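You operate a simulated robot arm through the tools that you are given. There is no shell and no other tool.

You are at the controls of a simulated robot arm. One attempt, no reset.

## Task
At clamp three, swap box section one for two and reset the force by the chart.
Fine: one goes on ledge two; two home and clamped.

The check looks at the end state, three seconds after you hand in, the way a careful person would. Anything else that was tipped, shoved, dropped, spilled or broken makes it a failure.

## Robot
A 6-joint arm with a two-finger gripper, fixed in place. Base frame: the origin is at the foot of the arm, x ahead of it, y to its left, z up; the work surface is at about z = 80. Readings come in cm, rad, newtons and seconds.
Its first joint turns from -2.897 to 2.897 rad. Payload 3.43 kg.
The tool frame sits at the grasp point between the pads (the TCP): z along the fingers, y along the line on which they close. The tips reach 2 cm beyond it. The gripper opens to 19 cm. The gripper's body begins 24.8 cm behind the TCP.
Orientation is that of the tool frame in the base frame, as [roll, pitch, yaw] about the fixed x, y, z axes, in that order (R = Rz(yaw) Ry(pitch) Rx(roll)). With the fingers straight down and closing along the base's y, the tool's x points along the base's -x, its y along +y and its z along -z.

## Interface
- The arm moves only by the tool move_arm. Its argument "series" is text: rows parted by semicolons, each of 7 numbers parted by spaces: the shift along the base's x, y, z in cm, then the turn, a rotation vector about the base's x, y, z in degrees, then the opening in per cent of the stroke, from 0 (shut) to 100 (fully open). In form: tx ty tz ax ay az jaw; .... A call has 1 to 20 rows; each row is the pose to reach, as a shift and turn from the pose commanded when the call began. Rows are played at 5 a second. More than 5 cm and 0.15 rad between two rows, or a gripper value outside its range, and nothing of the call is played. Where a pose cannot be reached the arm comes as near as it can. A force on the tool above 40 N (or 10 N above the force at the start of the call, whichever is more), or a blocked arm, ends the call early, and 0.2 s more pass. Each finger travels about 15.3 cm/s and halts on what it meets, pressing with about 36 N; the grip force reading is that of the motor and also rises with nothing between the fingers. The clock runs only during rows and for 0.2 s after the last one: add rows that repeat a pose to give the fingers time. The reply holds the time, the measured pose of the TCP, the force on the tool along the base axes, the opening and the grip force, in the units named above and with some noise, with the torque about the TCP (base axes, N m) and any sound that the robot's microphone picked up.
- Cameras (640 x 400 px; columns grow to the right, rows downward): "scene" is fixed at [40.37, -49.08, 153.42]; the picture's right is [0.80, -0.60, 0.00], its down [-0.55, -0.73, -0.40] and it looks along [0.24, 0.32, -0.92] (base axes); focal length 234 px, centre (320, 200). "wrist" rides on the gripper at [7, -0.8, -28.8] in the tool frame; the picture's right is [0.12, 0.99, 0.00], its down [-0.96, 0.12, -0.25] and it looks along [-0.24, 0.03, 0.97] (tool axes); focal length 261 px, centre (320, 200). There is no depth. A picture from a camera that has moved, and an enlarged one, comes with that camera's place and axes in the base frame and with its lens. The place of the scene camera against the robot may be out by one fixed shift of up to 1.8 cm in any direction.
- capture(camera): a new picture of that camera. It takes no simulated time.
- raise_lower(by): slides the trunk up (or, below 0, down) by that many cm; the arm rides with it, the base frame stays. It gives what a move gives, with no picture.
- enlarge(camera, box): a new picture of the part [left, top, right, bottom] of that camera's present view, enlarged. It takes no simulated time.
- hand_in(): hands the job in; it is judged then, once.

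Places have to be worked out from the pictures, the camera data and where the tool is seen. Open the gripper and draw the arm clear of the work before you hand the job in, unless the task says otherwise.

The tools are called after "Emit:" by a JSON object that holds its "fn" and its "kwargs". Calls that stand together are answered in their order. move_arm: Moves the arm, as the interface text tells. Its arguments: {"type":"object","properties":{"series":{"type":"string"}},"required":["series"]} The other tools are called the same way: raise_lower (by) slides the trunk up or down; capture (camera) takes a picture; enlarge (camera, box) takes an enlarged picture of a part of a camera's view; hand_in () hands the job in.

At the start:

```text
time: 0.0
ee_pos: [68.38, -17.9, 115.22]
tcp_rot: [-3.141, -0.002, 3.141]
ft_force: [-0.1, 0.2, 0.2]
ft_torque: [0.04, 0.03, 0.01]
opening: 18.97
finger_force: 0.1
trunk travel left (down, up): [-25.0, 19.0]
```

scene: 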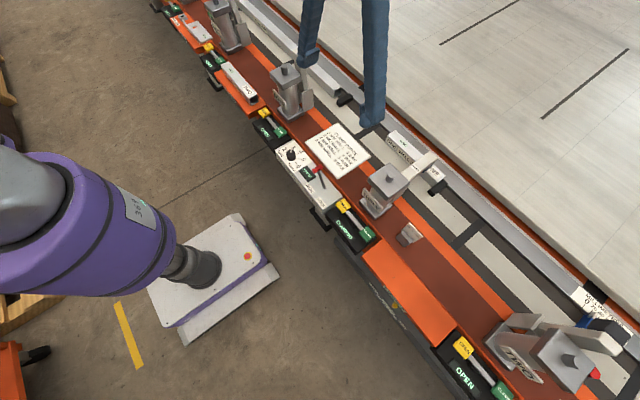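
wrist: 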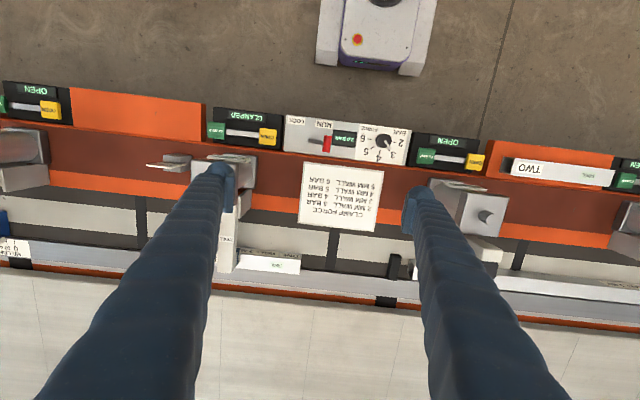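

I start by looking closely at the scene: the chart, regulator panel, clamps and ledges need to be read before anything moves.

Emit:
{"fn": "enlarge", "kwargs": {"camera": "scene", "box": [250, 90, 450, 215]}}

Emit:
{"fn": "enlarge", "kwargs": {"camera": "scene", "box": [150, 0, 310, 100]}}

Emit:
{"fn": "enlarge", "kwargs": {"camera": "scene", "box": [320, 150, 480, 250]}}

Emit:
{"fn": "enlarge", "kwargs": {"camera": "scene", "box": [440, 275, 640, 400]}}

Emit:
{"fn": "enlarge", "kwargs": {"camera": "wrist", "box": [200, 90, 420, 228]}}

Emit:
{"fn": "enlarge", "kwargs": {"camera": "wrist", "box": [400, 120, 640, 270]}}

Emit:
{"fn": "enlarge", "kwargs": {"camera": "wrist", "box": [0, 70, 320, 270]}}

```text
3.20 times, centred on (350, 152) of scene
camera zoom: at [40.37, -49.08, 153.42], right [0.8, -0.6, 0.0], down [-0.55, -0.73, -0.4], along [0.24, 0.32, -0.92], focal length 750 px, centre (224, 352)
```

zoom: 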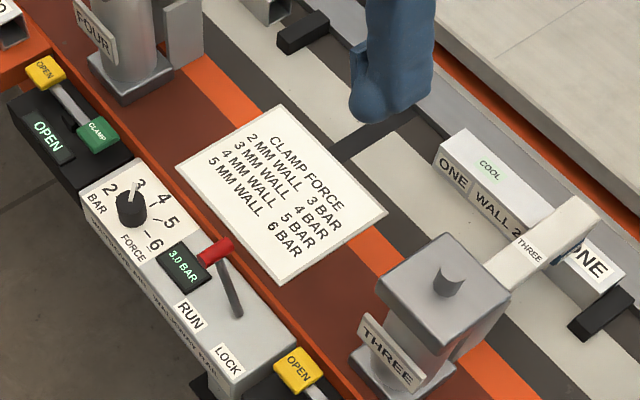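

```text
4.00 times, centred on (230, 50) of scene
camera zoom: at [40.37, -49.08, 153.42], right [0.8, -0.6, 0.0], down [-0.55, -0.73, -0.4], along [0.24, 0.32, -0.92], focal length 938 px, centre (680, 800)
```

zoom: 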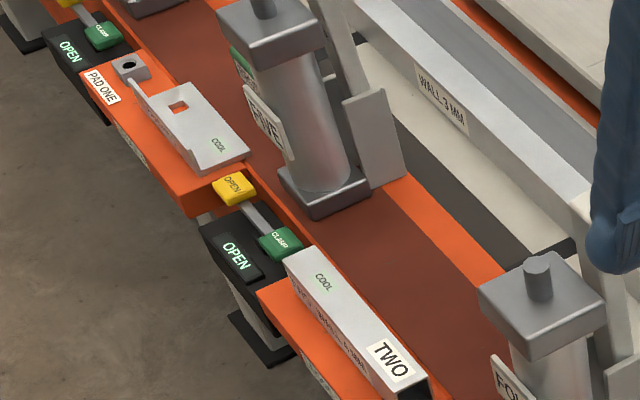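

```text
4.00 times, centred on (400, 200) of scene
camera zoom: at [40.37, -49.08, 153.42], right [0.8, -0.6, 0.0], down [-0.55, -0.73, -0.4], along [0.24, 0.32, -0.92], focal length 938 px, centre (0, 200)
```

zoom: 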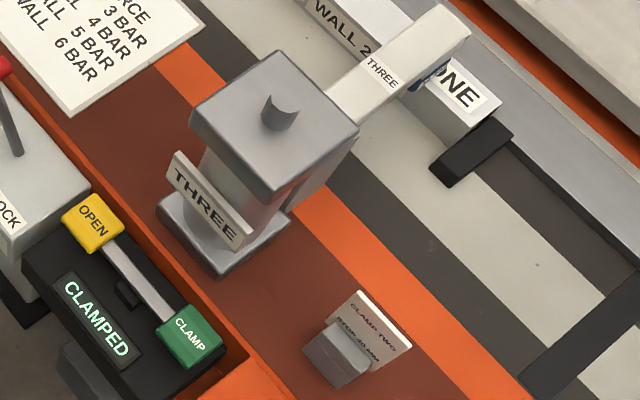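

```text
3.20 times, centred on (540, 338) of scene
camera zoom: at [40.37, -49.08, 153.42], right [0.8, -0.6, 0.0], down [-0.55, -0.73, -0.4], along [0.24, 0.32, -0.92], focal length 750 px, centre (-384, -240)
```

zoom: 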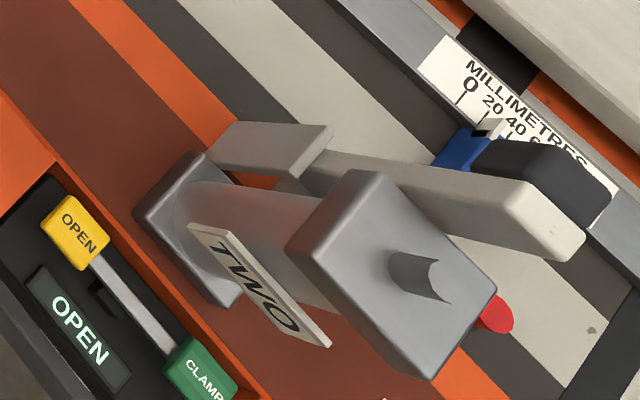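

```text
2.90 times, centred on (310, 159) of wrist
camera zoom: at [61.5, -18.76, 144.08], right [-0.12, 0.99, 0.0], down [0.96, 0.12, 0.25], along [0.24, 0.03, -0.97], focal length 756 px, centre (349, 319)
```

zoom: 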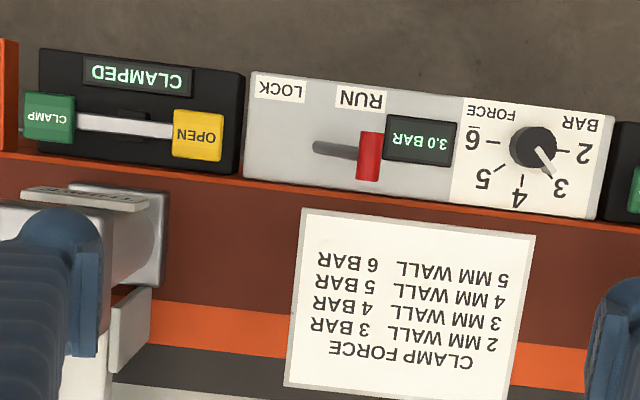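

```text
2.67 times, centred on (520, 195) of wrist
camera zoom: at [61.5, -18.76, 144.08], right [-0.12, 0.99, 0.0], down [0.96, 0.12, 0.25], along [0.24, 0.03, -0.97], focal length 695 px, centre (-213, 213)
```

zoom: 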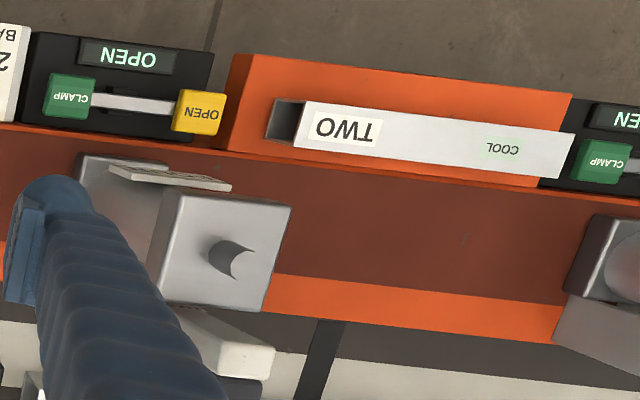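

```text
2.00 times, centred on (160, 170) of wrist
camera zoom: at [61.5, -18.76, 144.08], right [-0.12, 0.99, 0.0], down [0.96, 0.12, 0.25], along [0.24, 0.03, -0.97], focal length 521 px, centre (640, 260)
```

zoom: 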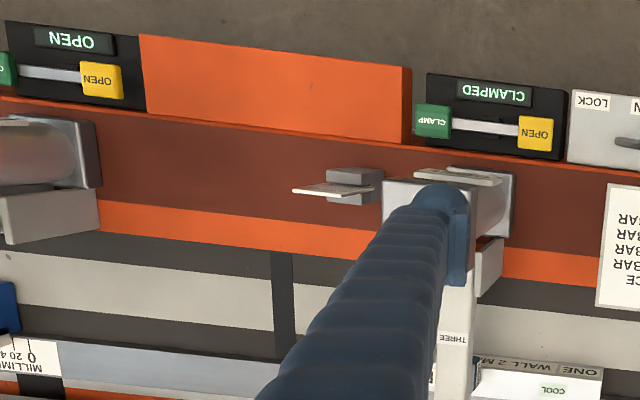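

The clamp three arm holds box ONE (2 mm wall) and the gauge shows 3.0 bar; box TWO lies on a ledge further left. I now zoom on the labels on ledge fronts, box TWO's side and the regulator.

Emit:
{"fn": "enlarge", "kwargs": {"camera": "scene", "box": [210, 55, 274, 95]}}

Emit:
{"fn": "enlarge", "kwargs": {"camera": "scene", "box": [200, 75, 264, 115]}}

Emit:
{"fn": "enlarge", "kwargs": {"camera": "scene", "box": [360, 270, 440, 320]}}

Emit:
{"fn": "enlarge", "kwargs": {"camera": "scene", "box": [270, 140, 350, 190]}}

Emit:
{"fn": "enlarge", "kwargs": {"camera": "scene", "box": [380, 120, 460, 170]}}

Emit:
{"fn": "enlarge", "kwargs": {"camera": "scene", "box": [380, 215, 444, 255]}}

Emit:
{"fn": "enlarge", "kwargs": {"camera": "scene", "box": [160, 0, 224, 40]}}

Emit:
{"fn": "enlarge", "kwargs": {"camera": "scene", "box": [230, 0, 310, 50]}}

Emit:
{"fn": "enlarge", "kwargs": {"camera": "scene", "box": [560, 275, 640, 325]}}

```text
10.00 times, centred on (242, 75) of scene
camera zoom: at [40.37, -49.08, 153.42], right [0.8, -0.6, 0.0], down [-0.55, -0.73, -0.4], along [0.24, 0.32, -0.92], focal length 2344 px, centre (1100, 1450)
```

zoom: 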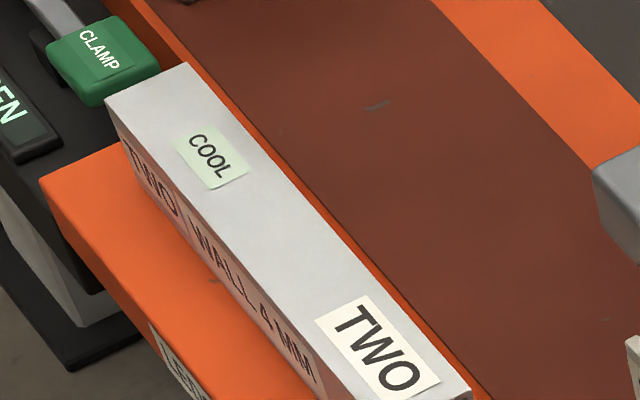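

```text
10.00 times, centred on (232, 95) of scene
camera zoom: at [40.37, -49.08, 153.42], right [0.8, -0.6, 0.0], down [-0.55, -0.73, -0.4], along [0.24, 0.32, -0.92], focal length 2344 px, centre (1200, 1250)
```

zoom: 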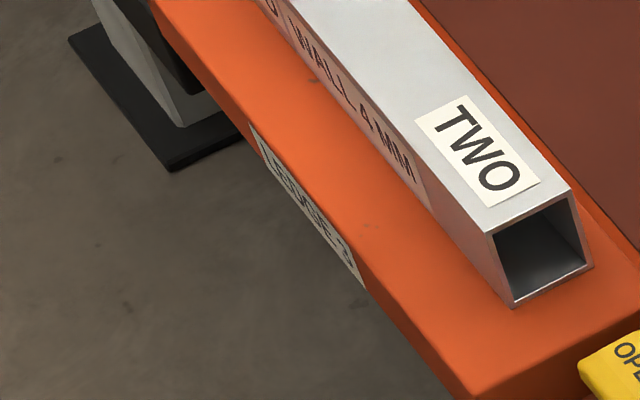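

```text
8.00 times, centred on (400, 295) of scene
camera zoom: at [40.37, -49.08, 153.42], right [0.8, -0.6, 0.0], down [-0.55, -0.73, -0.4], along [0.24, 0.32, -0.92], focal length 1876 px, centre (-320, -560)
```

zoom: 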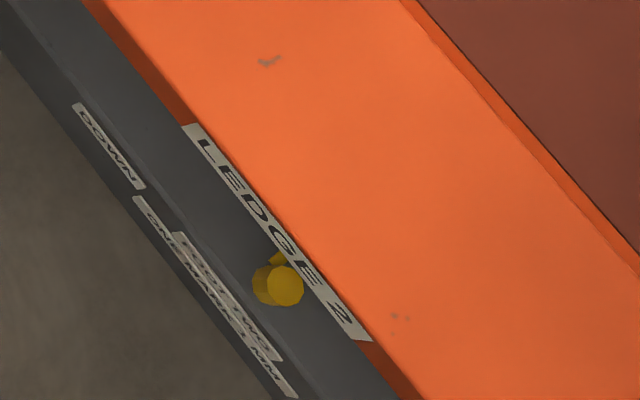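

```text
8.00 times, centred on (310, 165) of scene
camera zoom: at [40.37, -49.08, 153.42], right [0.8, -0.6, 0.0], down [-0.55, -0.73, -0.4], along [0.24, 0.32, -0.92], focal length 1876 px, centre (400, 480)
```

zoom: 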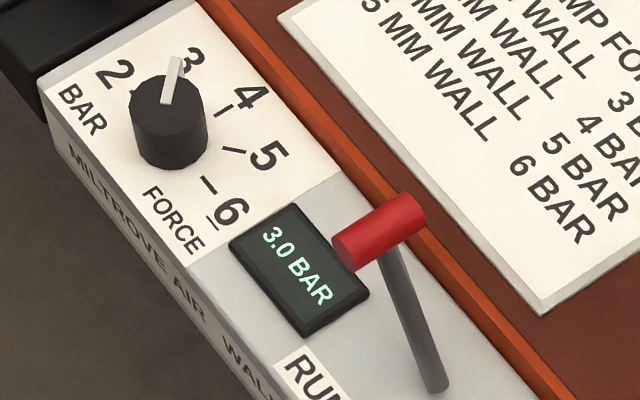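

```text
8.00 times, centred on (420, 145) of scene
camera zoom: at [40.37, -49.08, 153.42], right [0.8, -0.6, 0.0], down [-0.55, -0.73, -0.4], along [0.24, 0.32, -0.92], focal length 1876 px, centre (-480, 640)
```

zoom: 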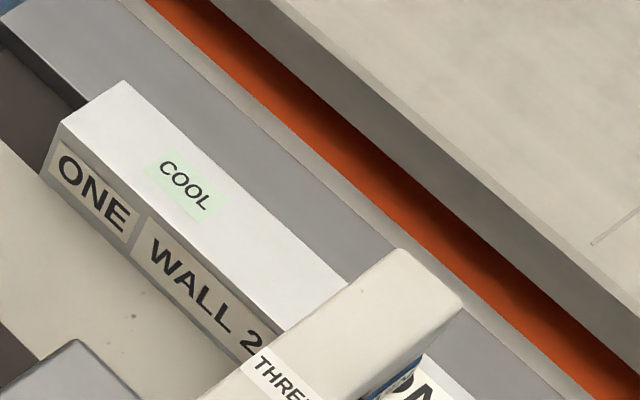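

```text
10.00 times, centred on (412, 235) of scene
camera zoom: at [40.37, -49.08, 153.42], right [0.8, -0.6, 0.0], down [-0.55, -0.73, -0.4], along [0.24, 0.32, -0.92], focal length 2344 px, centre (-600, -150)
```

zoom: 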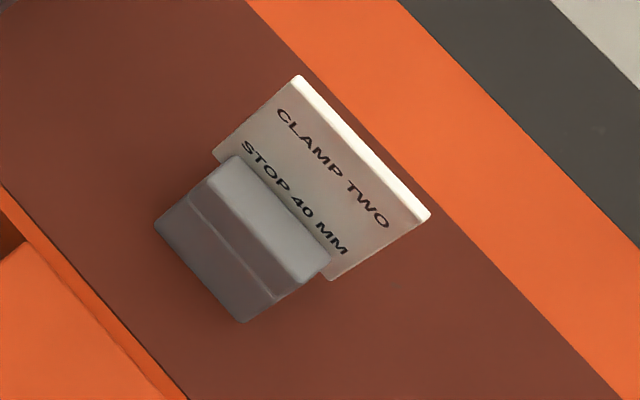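

```text
10.00 times, centred on (192, 20) of scene
camera zoom: at [40.37, -49.08, 153.42], right [0.8, -0.6, 0.0], down [-0.55, -0.73, -0.4], along [0.24, 0.32, -0.92], focal length 2344 px, centre (1600, 2000)
```

zoom: 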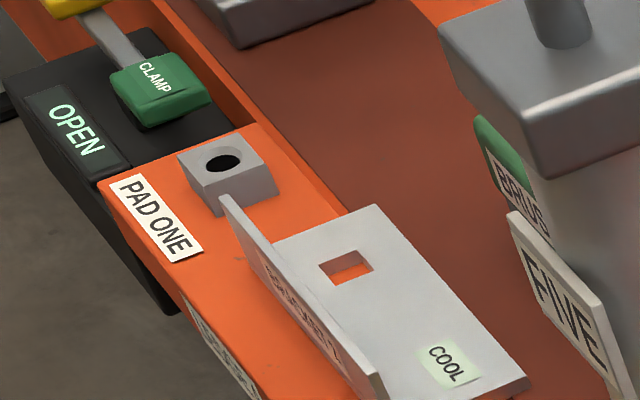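

```text
8.00 times, centred on (270, 25) of scene
camera zoom: at [40.37, -49.08, 153.42], right [0.8, -0.6, 0.0], down [-0.55, -0.73, -0.4], along [0.24, 0.32, -0.92], focal length 1876 px, centre (720, 1600)
```

zoom: 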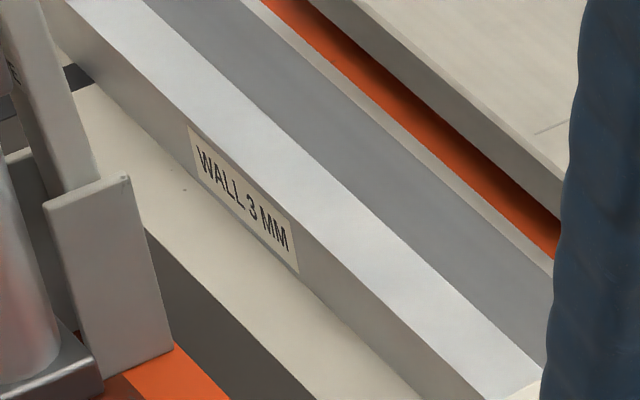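

```text
8.00 times, centred on (600, 300) of scene
camera zoom: at [40.37, -49.08, 153.42], right [0.8, -0.6, 0.0], down [-0.55, -0.73, -0.4], along [0.24, 0.32, -0.92], focal length 1876 px, centre (-1920, -600)
```

zoom: 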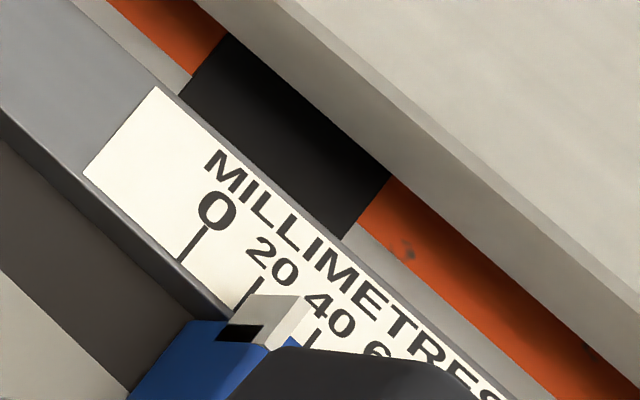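

Box TWO seems to read "WALL 4 MM" and the empty ledge between clamps two and three reads "LEDGE 2". I check the regulator's front text and the wall label more closely.

Emit:
{"fn": "enlarge", "kwargs": {"camera": "scene", "box": [272, 150, 336, 190]}}

Emit:
{"fn": "enlarge", "kwargs": {"camera": "scene", "box": [290, 175, 354, 215]}}

Emit:
{"fn": "enlarge", "kwargs": {"camera": "scene", "box": [222, 70, 254, 90]}}

Emit:
{"fn": "enlarge", "kwargs": {"camera": "scene", "box": [330, 190, 394, 230]}}

Emit:
{"fn": "enlarge", "kwargs": {"camera": "scene", "box": [364, 275, 404, 315]}}

Emit:
{"fn": "enlarge", "kwargs": {"camera": "scene", "box": [400, 140, 480, 190]}}

Emit:
{"fn": "enlarge", "kwargs": {"camera": "scene", "box": [265, 55, 329, 115]}}

Emit:
{"fn": "enlarge", "kwargs": {"camera": "wrist", "box": [220, 225, 420, 315]}}

Emit:
{"fn": "enlarge", "kwargs": {"camera": "wrist", "box": [280, 100, 410, 175]}}

```text
10.00 times, centred on (304, 170) of scene
camera zoom: at [40.37, -49.08, 153.42], right [0.8, -0.6, 0.0], down [-0.55, -0.73, -0.4], along [0.24, 0.32, -0.92], focal length 2344 px, centre (480, 500)
```

zoom: 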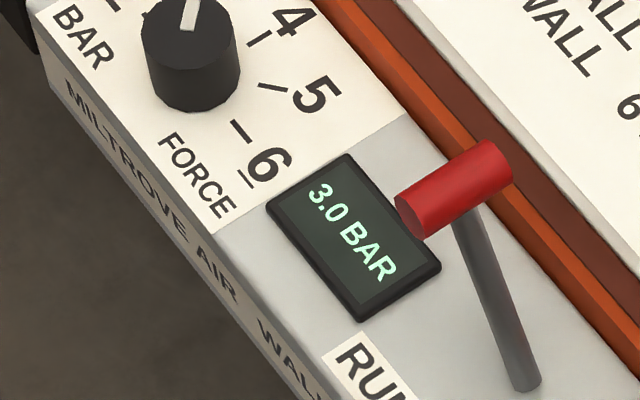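

```text
10.00 times, centred on (322, 195) of scene
camera zoom: at [40.37, -49.08, 153.42], right [0.8, -0.6, 0.0], down [-0.55, -0.73, -0.4], along [0.24, 0.32, -0.92], focal length 2344 px, centre (300, 250)
```

zoom: 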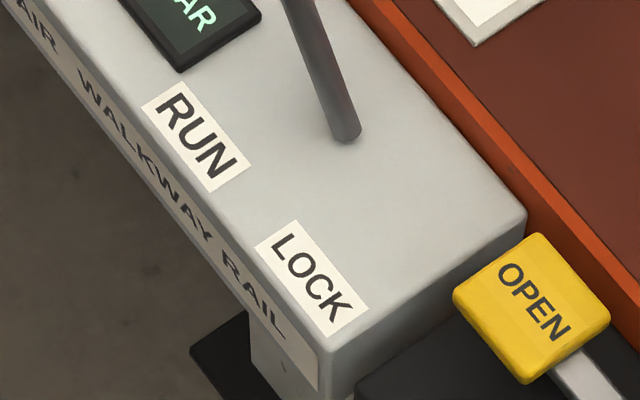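

```text
16.00 times, centred on (238, 80) of scene
camera zoom: at [40.37, -49.08, 153.42], right [0.8, -0.6, 0.0], down [-0.55, -0.73, -0.4], along [0.24, 0.32, -0.92], focal length 3751 px, centre (1632, 2120)
```

zoom: 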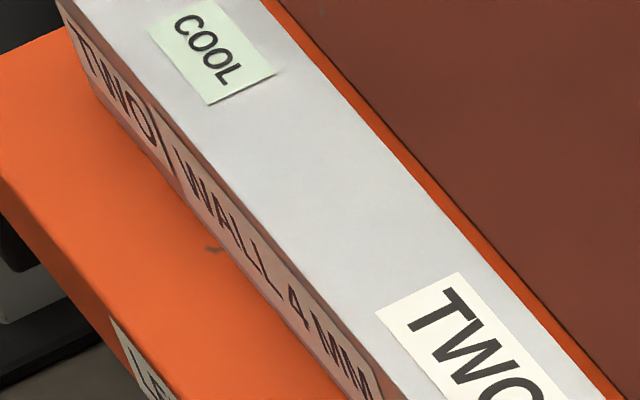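

```text
10.00 times, centred on (362, 210) of scene
camera zoom: at [40.37, -49.08, 153.42], right [0.8, -0.6, 0.0], down [-0.55, -0.73, -0.4], along [0.24, 0.32, -0.92], focal length 2344 px, centre (-100, 100)
```

zoom: 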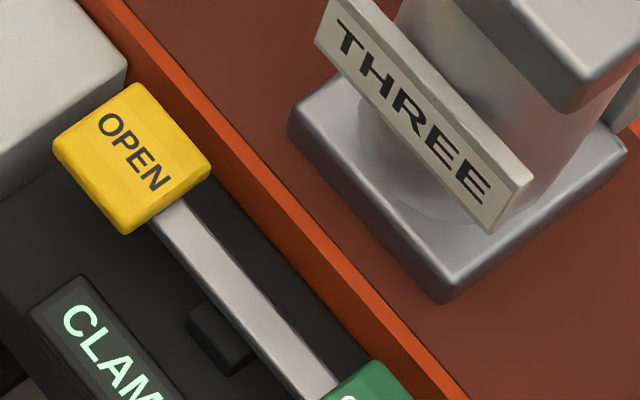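

```text
10.00 times, centred on (384, 295) of scene
camera zoom: at [40.37, -49.08, 153.42], right [0.8, -0.6, 0.0], down [-0.55, -0.73, -0.4], along [0.24, 0.32, -0.92], focal length 2344 px, centre (-320, -750)
```

zoom: 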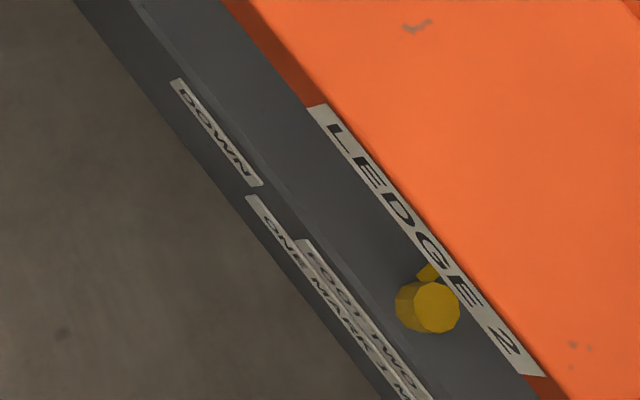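

```text
8.00 times, centred on (440, 165) of scene
camera zoom: at [40.37, -49.08, 153.42], right [0.8, -0.6, 0.0], down [-0.55, -0.73, -0.4], along [0.24, 0.32, -0.92], focal length 1876 px, centre (-640, 480)
```

zoom: 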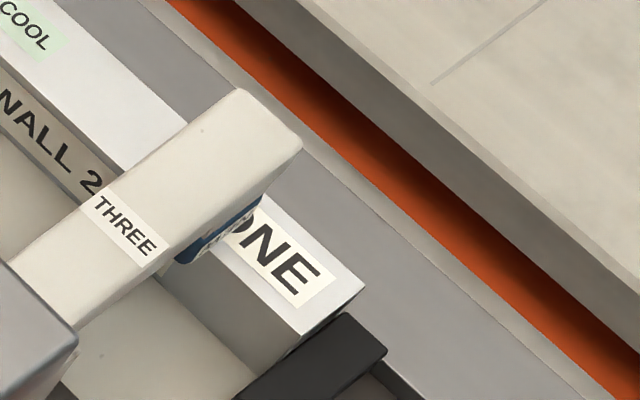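

```text
6.67 times, centred on (297, 85) of scene
camera zoom: at [40.37, -49.08, 153.42], right [0.8, -0.6, 0.0], down [-0.55, -0.73, -0.4], along [0.24, 0.32, -0.92], focal length 1563 px, centre (473, 967)
```

zoom: 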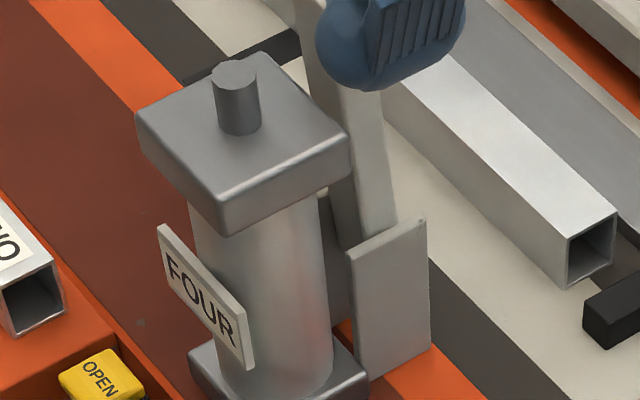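

```text
3.20 times, centred on (320, 270) of wrist
camera zoom: at [61.5, -18.76, 144.08], right [-0.12, 0.99, 0.0], down [0.96, 0.12, 0.25], along [0.24, 0.03, -0.97], focal length 834 px, centre (320, -24)
```

zoom: 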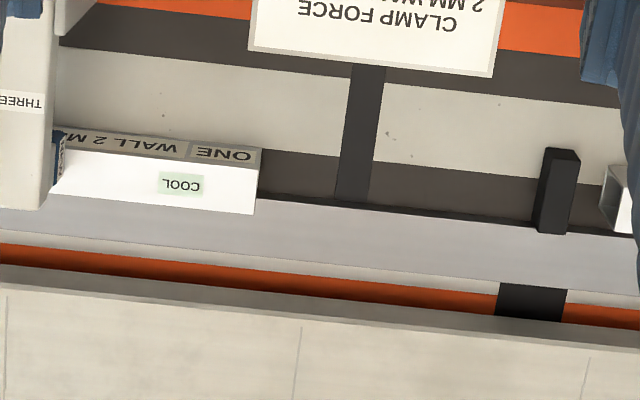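

```text
4.92 times, centred on (345, 138) of wrist
camera zoom: at [61.5, -18.76, 144.08], right [-0.12, 0.99, 0.0], down [0.96, 0.12, 0.25], along [0.24, 0.03, -0.97], focal length 1283 px, centre (197, 508)
```

zoom: 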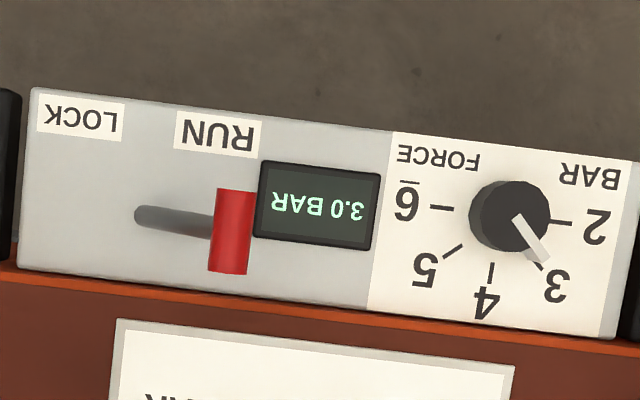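

Distances so far: box ONE is at about x 94, y −43…−19, top z ≈ 85; clamp three tower near (69, −38) rising to z ≈ 104; box TWO (4 mm wall → 5 bar) near (63, 35). I raise the tool and shift it to look at clamp three from above.

Emit:
{"fn": "move_arm", "kwargs": {"series": "-1 -4 3 0 0 0 100; -2 -8 6 0 0 0 100; -3 -12 8 0 0 0 100; -3 -12 8 0 0 0 100"}}

Emit:
{"fn": "capture", "kwargs": {"camera": "wrist"}}

Emit:
{"fn": "enlarge", "kwargs": {"camera": "wrist", "box": [220, 180, 420, 300]}}

Emit:
{"fn": "enlarge", "kwargs": {"camera": "wrist", "box": [200, 70, 420, 200]}}

Emit:
{"fn": "capture", "kwargs": {"camera": "scene"}}

```text
refused: row 1 steps farther than a row can; nothing moved
```

```text
taken
camera wrist: at [61.5, -18.76, 144.08], right [-0.12, 0.99, 0.0], down [0.96, 0.12, 0.25], along [0.24, 0.03, -0.97], focal length 261 px, centre (320, 200)
```

wrist: 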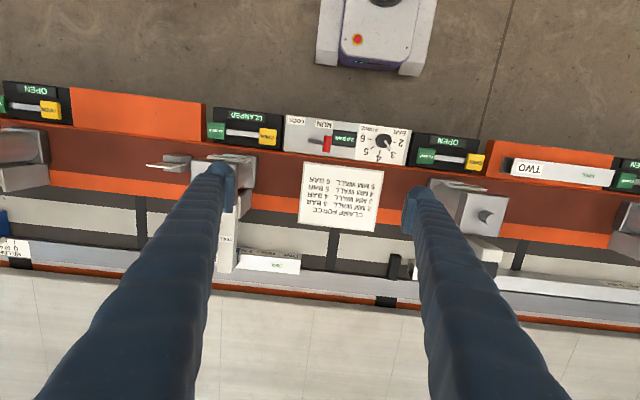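

```text
3.20 times, centred on (320, 240) of wrist
camera zoom: at [61.5, -18.76, 144.08], right [-0.12, 0.99, 0.0], down [0.96, 0.12, 0.25], along [0.24, 0.03, -0.97], focal length 834 px, centre (320, 72)
```

zoom: 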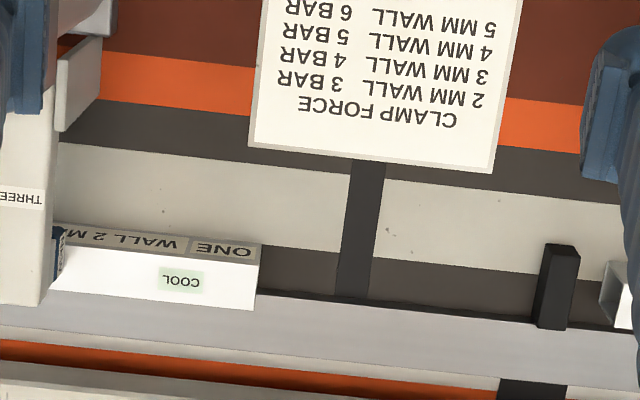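

```text
2.91 times, centred on (310, 135) of wrist
camera zoom: at [61.5, -18.76, 144.08], right [-0.12, 0.99, 0.0], down [0.96, 0.12, 0.25], along [0.24, 0.03, -0.97], focal length 758 px, centre (349, 389)
```

zoom: 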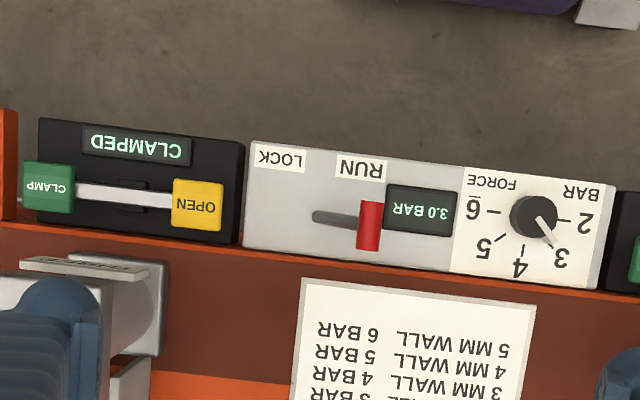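

```text
taken
```

scene: 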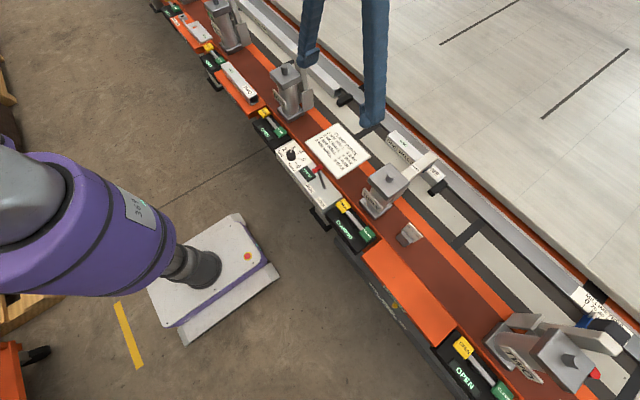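

The first row was slightly over 5 cm; I repeat the survey move with shorter steps.

Emit:
{"fn": "move_arm", "kwargs": {"series": "-1 -3.5 2 0 0 0 100; -2 -7 4 0 0 0 100; -3 -10.5 6 0 0 0 100; -3 -14 8 0 0 0 100; -3 -14 8 0 0 0 100"}}

Emit:
{"fn": "capture", "kwargs": {"camera": "wrist"}}

Emit:
{"fn": "enlarge", "kwargs": {"camera": "wrist", "box": [220, 180, 420, 300]}}

Emit:
{"fn": "enlarge", "kwargs": {"camera": "wrist", "box": [200, 70, 420, 200]}}

```text
time: 1.2
ee_pos: [65.37, -32.1, 123.21]
tcp_rot: [-3.14, 0.001, -3.141]
ft_force: [-0.5, -0.1, -0.3]
ft_torque: [0.04, -0.02, 0.03]
opening: 19.02
finger_force: 0.0
trunk travel left (down, up): [-25.0, 19.0]
```

```text
taken
camera wrist: at [58.36, -32.83, 152.02], right [-0.12, 0.99, 0.0], down [0.96, 0.12, 0.25], along [0.25, 0.03, -0.97], focal length 261 px, centre (320, 200)
```

wrist: 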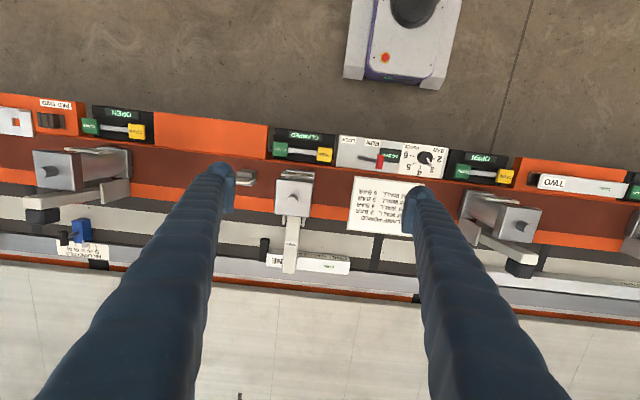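

```text
3.20 times, centred on (320, 240) of wrist
camera zoom: at [58.36, -32.83, 152.02], right [-0.12, 0.99, 0.0], down [0.96, 0.12, 0.25], along [0.25, 0.03, -0.97], focal length 834 px, centre (320, 72)
```

zoom: 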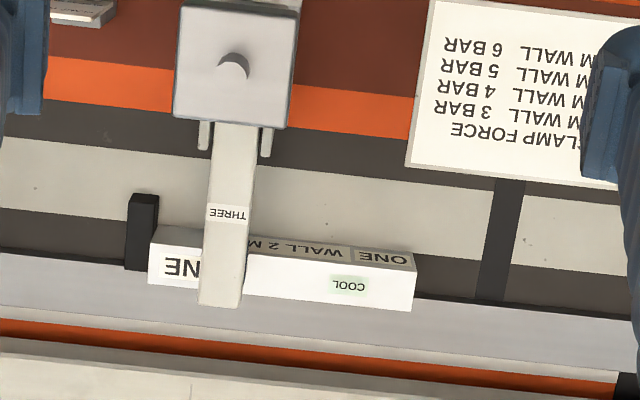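

```text
2.91 times, centred on (310, 135) of wrist
camera zoom: at [58.36, -32.83, 152.02], right [-0.12, 0.99, 0.0], down [0.96, 0.12, 0.25], along [0.25, 0.03, -0.97], focal length 758 px, centre (349, 389)
```

zoom: 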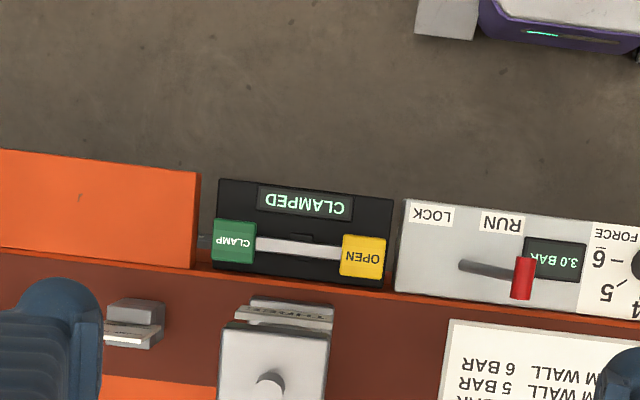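

Row of fixtures runs along y: box ONE spans y −43.5…−19.9, x 92.7…96.7, top z ≈ 85, held by clamp three's arm at y ≈ −36.5; the yellow OPEN button of clamp three's panel is near (63.5, −31.2, ~85). I close the fingers and come down above that button to press it with the closed tips.

Emit:
{"fn": "move_arm", "kwargs": {"series": "-1 0.3 0 0 0 0 60; -1.9 0.8 0 0 0 0 20; -1.9 0.8 0 0 0 0 0; -1.9 0.8 -5 0 0 0 0; -1.9 0.8 -10 0 0 0 0; -1.9 0.8 -15 0 0 0 0; -1.9 0.8 -20 0 0 0 0; -1.9 0.8 -25 0 0 0 0; -1.9 0.8 -29 0 0 0 0; -1.9 0.8 -31 0 0 0 0; -1.9 0.8 -31 0 0 0 0"}}

Emit:
{"fn": "capture", "kwargs": {"camera": "wrist"}}

Emit:
{"fn": "enlarge", "kwargs": {"camera": "scene", "box": [280, 130, 440, 240]}}

```text
time: 3.6
ee_pos: [63.3, -31.24, 92.25]
tcp_rot: [3.141, -0.001, 3.141]
ft_force: [1.1, -0.2, -0.1]
ft_torque: [-0.06, -0.01, 0.02]
opening: 0.0
finger_force: 34.1
trunk travel left (down, up): [-25.0, 19.0]
```

```text
taken
camera wrist: at [56.41, -32.09, 121.08], right [-0.12, 0.99, 0.0], down [0.96, 0.12, 0.25], along [0.24, 0.03, -0.97], focal length 261 px, centre (320, 200)
```

wrist: 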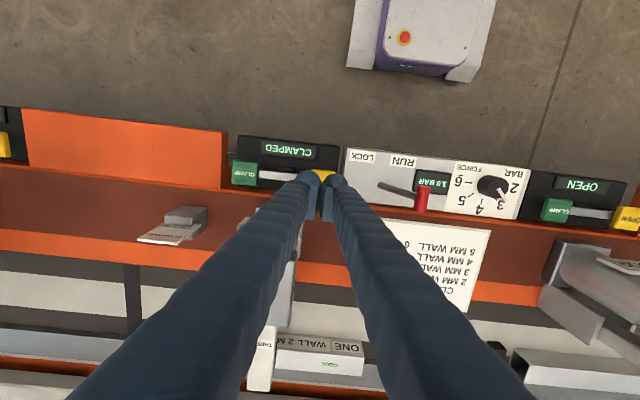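

```text
3.64 times, centred on (360, 185) of scene
camera zoom: at [40.37, -49.08, 153.42], right [0.8, -0.6, 0.0], down [-0.55, -0.73, -0.4], along [0.24, 0.32, -0.92], focal length 852 px, centre (174, 254)
```

zoom: 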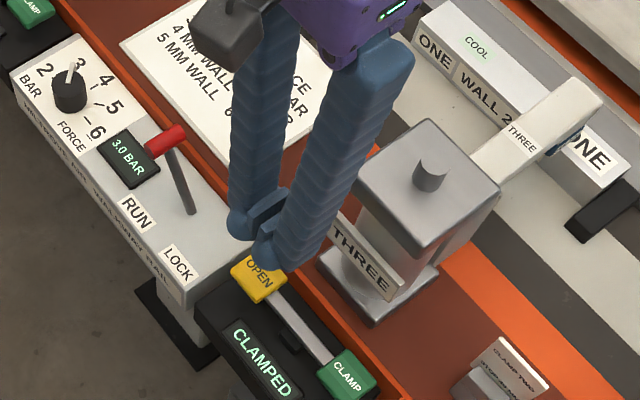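

The closed tips are right above the yellow OPEN button, tips about 5 cm over it. I press down in small steps until the reading shows contact or the display changes.

Emit:
{"fn": "move_arm", "kwargs": {"series": "0.1 0.2 -2 0 0 0 0; 0.1 0.2 -3 0 0 0 0; 0.1 0.2 -4 0 0 0 0; 0.1 0.2 -4.5 0 0 0 0; 0.1 0.2 -5 0 0 0 0; 0.1 0.2 -5.4 0 0 0 0; 0.1 0.2 -5.8 0 0 0 0; 0.1 0.2 -6.2 0 0 0 0"}}

Emit:
{"fn": "enlarge", "kwargs": {"camera": "scene", "box": [280, 130, 440, 240]}}

```text
time: 5.4
ee_pos: [63.82, -30.92, 86.17]
tcp_rot: [3.141, -0.002, 3.142]
ft_force: [0.3, -0.6, 0.3]
ft_torque: [-0.01, 0.02, 0.0]
opening: 0.0
finger_force: 34.4
trunk travel left (down, up): [-25.0, 19.0]
```

```text
3.64 times, centred on (360, 185) of scene
camera zoom: at [40.37, -49.08, 153.42], right [0.8, -0.6, 0.0], down [-0.55, -0.73, -0.4], along [0.24, 0.32, -0.92], focal length 852 px, centre (174, 254)
```

zoom: 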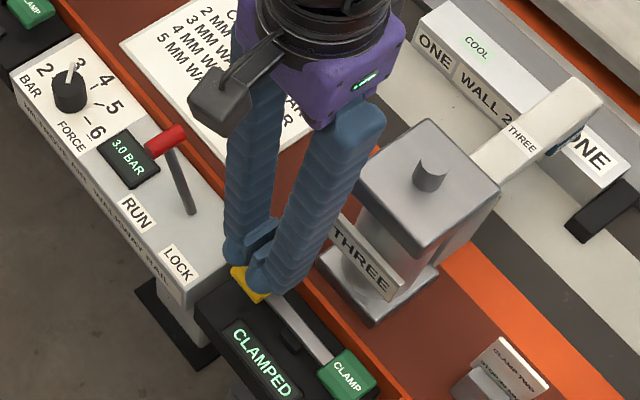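

No contact yet with tips at z ≈ 84.2. I look closer at where the tips stand relative to the button.

Emit:
{"fn": "enlarge", "kwargs": {"camera": "scene", "box": [325, 180, 389, 220]}}

Emit:
{"fn": "enlarge", "kwargs": {"camera": "wrist", "box": [240, 120, 400, 220]}}

```text
10.00 times, centred on (357, 200) of scene
camera zoom: at [40.37, -49.08, 153.42], right [0.8, -0.6, 0.0], down [-0.55, -0.73, -0.4], along [0.24, 0.32, -0.92], focal length 2344 px, centre (-50, 200)
```

zoom: 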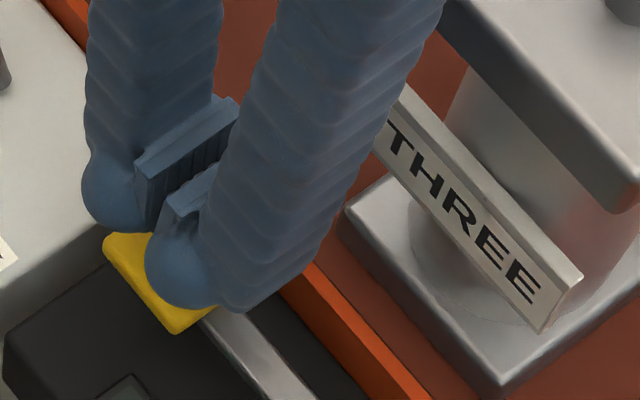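

```text
4.00 times, centred on (320, 170) of wrist
camera zoom: at [56.68, -31.75, 114.91], right [-0.12, 0.99, 0.0], down [0.96, 0.12, 0.25], along [0.24, 0.03, -0.97], focal length 1043 px, centre (320, 320)
```

zoom: 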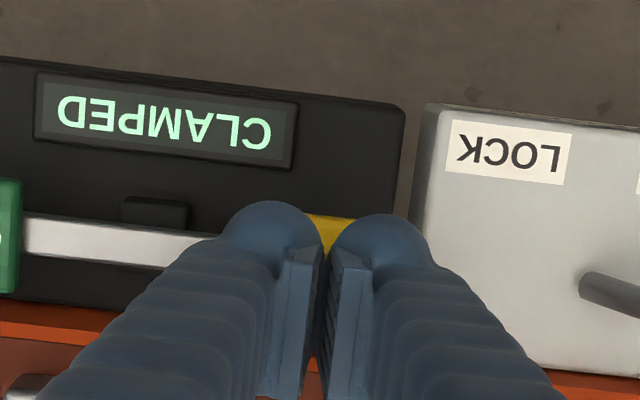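

The tips hover on the button without touching yet; to stay clear of the regulator box I shift 0.4 cm to −y and continue pressing downward in small steps.

Emit:
{"fn": "move_arm", "kwargs": {"series": "-0.1 -0.4 0 0 0 0 0; -0.1 -0.4 -0.4 0 0 0 0; -0.1 -0.4 -0.8 0 0 0 0; -0.1 -0.4 -1.2 0 0 0 0; -0.1 -0.4 -1.6 0 0 0 0"}}

Emit:
{"fn": "enlarge", "kwargs": {"camera": "scene", "box": [280, 130, 440, 240]}}

```text
time: 6.6
ee_pos: [63.72, -31.38, 84.54]
tcp_rot: [3.141, -0.001, -3.141]
ft_force: [-0.7, 0.3, -0.2]
ft_torque: [0.03, -0.05, 0.04]
opening: 0.0
finger_force: 34.1
trunk travel left (down, up): [-25.0, 19.0]
```

```text
3.64 times, centred on (360, 185) of scene
camera zoom: at [40.37, -49.08, 153.42], right [0.8, -0.6, 0.0], down [-0.55, -0.73, -0.4], along [0.24, 0.32, -0.92], focal length 852 px, centre (174, 254)
```

zoom: 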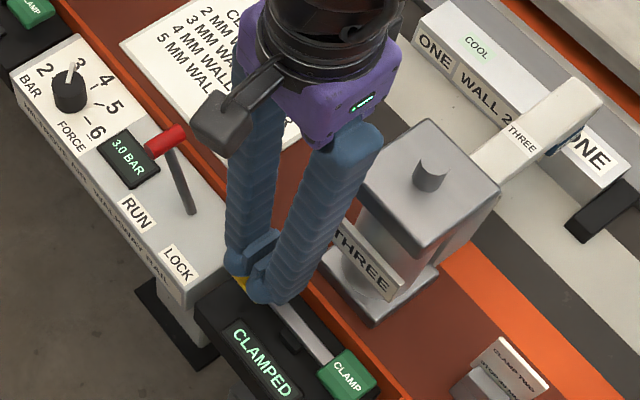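

Still no contact at tip z ≈ 82.5; I continue gently.

Emit:
{"fn": "move_arm", "kwargs": {"series": "0 0 -0.3 0 0 0 0; 0 0 -0.6 0 0 0 0; 0 0 -0.9 0 0 0 0; 0 0 -1.2 0 0 0 0"}}

Emit:
{"fn": "enlarge", "kwargs": {"camera": "scene", "box": [325, 180, 389, 220]}}

Emit:
{"fn": "enlarge", "kwargs": {"camera": "wrist", "box": [240, 120, 400, 220]}}

```text
time: 7.6
ee_pos: [63.73, -31.38, 83.35]
tcp_rot: [3.141, -0.001, 3.141]
ft_force: [1.3, 0.1, 0.5]
ft_torque: [-0.01, 0.01, -0.01]
opening: 0.01
finger_force: 34.1
trunk travel left (down, up): [-25.0, 19.0]
```

```text
10.00 times, centred on (357, 200) of scene
camera zoom: at [40.37, -49.08, 153.42], right [0.8, -0.6, 0.0], down [-0.55, -0.73, -0.4], along [0.24, 0.32, -0.92], focal length 2344 px, centre (-50, 200)
```

zoom: 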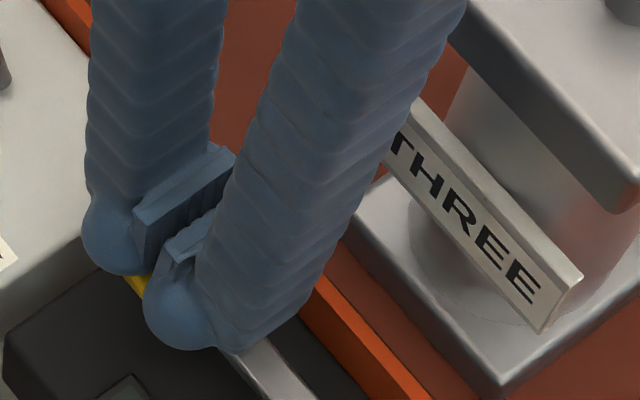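

```text
4.00 times, centred on (320, 170) of wrist
camera zoom: at [56.63, -32.09, 112.07], right [-0.12, 0.99, 0.0], down [0.96, 0.12, 0.25], along [0.24, 0.03, -0.97], focal length 1043 px, centre (320, 320)
```

zoom: 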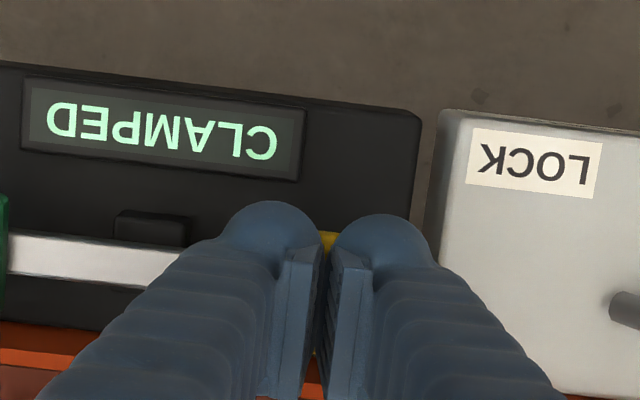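

Re-triangulating with the wrist camera puts the regulator top at z ≈ 78 and the box top at z ≈ 84.2, so the button lies lower than I first judged. I keep pressing in small steps, shifted a touch to −y.

Emit:
{"fn": "move_arm", "kwargs": {"series": "0 -0.2 -0.3 0 0 0 0; 0 -0.2 -0.6 0 0 0 0; 0 -0.2 -0.9 0 0 0 0; 0 -0.2 -1.2 0 0 0 0; 0 -0.2 -1.5 0 0 0 0"}}

Emit:
{"fn": "enlarge", "kwargs": {"camera": "scene", "box": [280, 130, 440, 240]}}

```text
time: 8.8
ee_pos: [63.69, -31.61, 81.81]
tcp_rot: [3.141, -0.002, 3.139]
ft_force: [0.1, 0.9, 9.5]
ft_torque: [-0.1, 0.02, -0.02]
opening: 0.0
finger_force: 35.0
trunk travel left (down, up): [-25.0, 19.0]
```

```text
3.64 times, centred on (360, 185) of scene
camera zoom: at [40.37, -49.08, 153.42], right [0.8, -0.6, 0.0], down [-0.55, -0.73, -0.4], along [0.24, 0.32, -0.92], focal length 852 px, centre (174, 254)
```

zoom: 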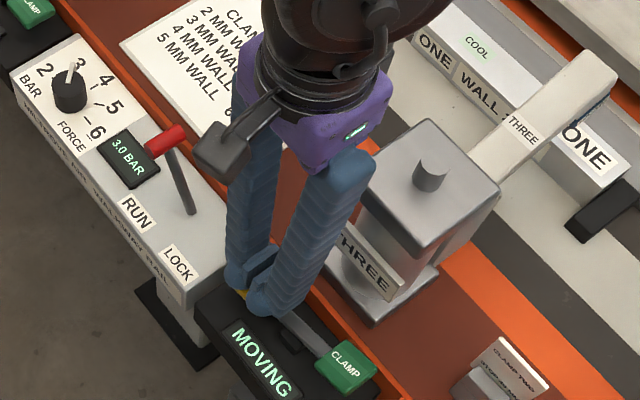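

Contact (9.5 N) and the display reads MOVING with clamp three's arm lifting. I draw the tool straight up and let the clamp finish.

Emit:
{"fn": "move_arm", "kwargs": {"series": "0 0 1 0 0 0 0; 0 0 4 0 0 0 0; 0 0 8 0 0 0 0; 0 0 12 0 0 0 0; 0 0 17 0 0 0 0; 0 0 22 0 0 0 0; 0 0 27 0 0 0 0; 0 0 32 0 0 0 0; 0 0 36 0 0 0 0; 0 0 36 0 0 0 0; 0 0 36 0 0 0 100; 0 0 36 0 0 0 100; 0 0 36 0 0 0 100"}}

Emit:
{"fn": "capture", "kwargs": {"camera": "scene"}}

Emit:
{"fn": "capture", "kwargs": {"camera": "wrist"}}

Emit:
{"fn": "enlarge", "kwargs": {"camera": "scene", "box": [330, 130, 480, 240]}}

Emit:
{"fn": "enlarge", "kwargs": {"camera": "wrist", "box": [220, 180, 420, 300]}}

```text
time: 11.6
ee_pos: [63.61, -31.51, 118.16]
tcp_rot: [-3.141, -0.002, -3.141]
ft_force: [0.3, 0.2, -0.5]
ft_torque: [0.02, -0.02, 0.05]
opening: 18.98
finger_force: 0.1
trunk travel left (down, up): [-25.0, 19.0]
```

```text
taken
```

scene: 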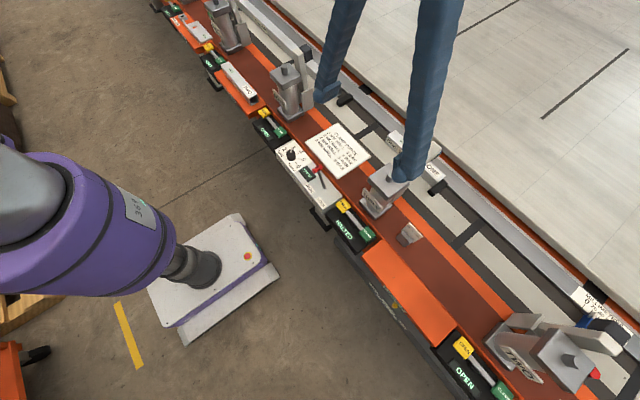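

```text
taken
camera wrist: at [56.48, -32.21, 146.89], right [-0.12, 0.99, 0.0], down [0.96, 0.12, 0.25], along [0.24, 0.03, -0.97], focal length 261 px, centre (320, 200)
```

wrist: 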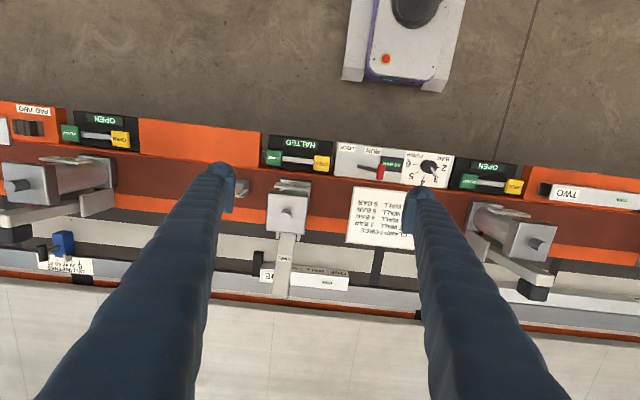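

```text
3.64 times, centred on (405, 185) of scene
camera zoom: at [40.37, -49.08, 153.42], right [0.8, -0.6, 0.0], down [-0.55, -0.73, -0.4], along [0.24, 0.32, -0.92], focal length 852 px, centre (11, 254)
```

zoom: 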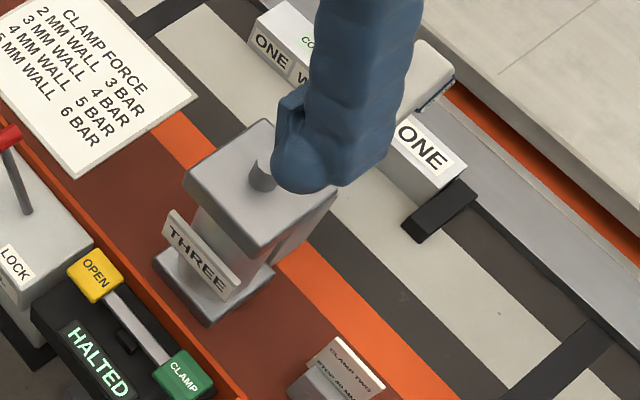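

```text
3.20 times, centred on (320, 240) of wrist
camera zoom: at [56.48, -32.21, 146.89], right [-0.12, 0.99, 0.0], down [0.96, 0.12, 0.25], along [0.24, 0.03, -0.97], focal length 834 px, centre (320, 72)
```

zoom: 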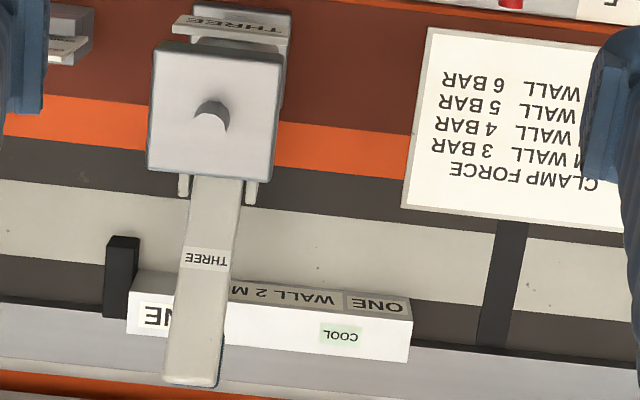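

The display reads HALTED: the rocker is hold-to-run, so the button must be held until the travel ends. I close the fingers, go back down to the same press pose and hold there.

Emit:
{"fn": "move_arm", "kwargs": {"series": "0 0 0 0 0 0 0; 0 0 0 0 0 0 0; 0 0 -5 0 0 0 0; 0 0 -10 0 0 0 0; 0 0 -15 0 0 0 0; 0 0 -20 0 0 0 0; 0 0 -25 0 0 0 0; 0 0 -29 0 0 0 0; 0 0 -32 0 0 0 0; 0 0 -34 0 0 0 0; 0 0 -35 0 0 0 0; 0 0 -35.6 0 0 0 0; 0 0 -36.1 0 0 0 0; 0 0 -36.1 0 0 0 0; 0 0 -36.1 0 0 0 0; 0 0 -36.1 0 0 0 0; 0 0 -36.1 0 0 0 0; 0 0 -36.1 0 0 0 0; 0 0 -36.1 0 0 0 0; 0 0 -36.1 0 0 0 0"}}

Emit:
{"fn": "enlarge", "kwargs": {"camera": "scene", "box": [320, 130, 480, 240]}}

```text
time: 15.8
ee_pos: [63.7, -31.78, 81.76]
tcp_rot: [-3.14, 0.001, -3.141]
ft_force: [5.1, -0.8, 27.2]
ft_torque: [-0.32, -0.06, 0.03]
opening: 0.02
finger_force: 34.2
trunk travel left (down, up): [-25.0, 19.0]
```

```text
3.64 times, centred on (400, 185) of scene
camera zoom: at [40.37, -49.08, 153.42], right [0.8, -0.6, 0.0], down [-0.55, -0.73, -0.4], along [0.24, 0.32, -0.92], focal length 852 px, centre (29, 254)
```

zoom: 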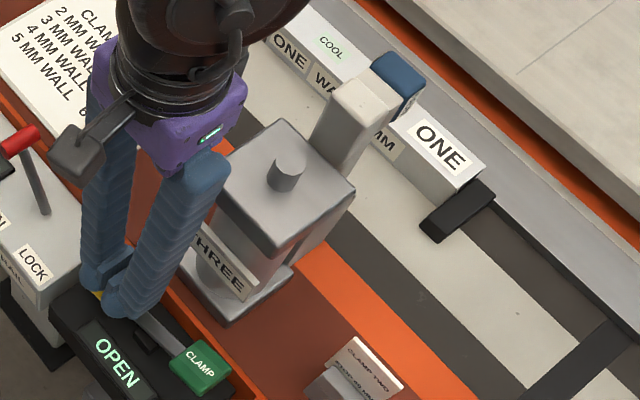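

Clamp three reads OPEN and its arm stands upright, clear of box ONE. I raise the tool straight up, open the fingers and then turn it −90° about z so that the fingers close along x.

Emit:
{"fn": "move_arm", "kwargs": {"series": "0 0 1 0 0 0 0; 0 0 4 0 0 0 0; 0 0 9 0 0 0 0; 0 0 14 0 0 0 0; 0 0 19 0 0 0 0; 0 0 24 0 0 0 0; 0 0 29 0 0 0 0; 0 0 34 0 0 0 0; 0 0 38 0 0 -8 0; 0 0 38 0 0 -16 20; 0 0 38 0 0 -24 40; 0 0 38 0 0 -32 60; 0 0 38 0 0 -40 60; 0 0 38 0 0 -48 60; 0 0 38 0 0 -56 60; 0 0 38 0 0 -64 60; 0 0 38 0 0 -72 60; 0 0 38 0 0 -80 60; 0 0 38 0 0 -88 60; 0 0 38 0 0 -90 60"}}

Emit:
{"fn": "capture", "kwargs": {"camera": "wrist"}}

Emit:
{"fn": "capture", "kwargs": {"camera": "scene"}}

```text
time: 20.0
ee_pos: [63.55, -31.65, 119.67]
tcp_rot: [3.141, -0.001, 1.569]
ft_force: [-0.1, 0.5, -0.4]
ft_torque: [0.0, 0.01, 0.01]
opening: 11.41
finger_force: 0.1
trunk travel left (down, up): [-25.0, 19.0]
```

```text
taken
camera wrist: at [62.81, -24.47, 148.52], right [0.99, 0.12, 0.0], down [0.11, -0.96, 0.25], along [0.03, -0.25, -0.97], focal length 261 px, centre (320, 200)
```

wrist: 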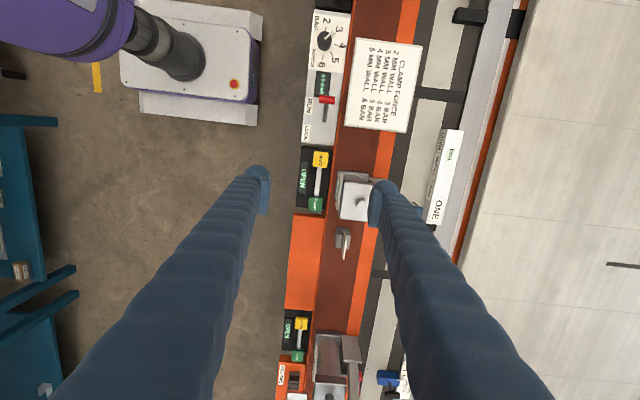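

```text
taken
```

scene: 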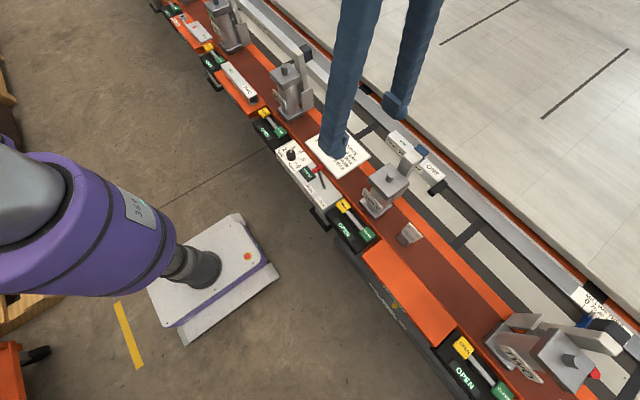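

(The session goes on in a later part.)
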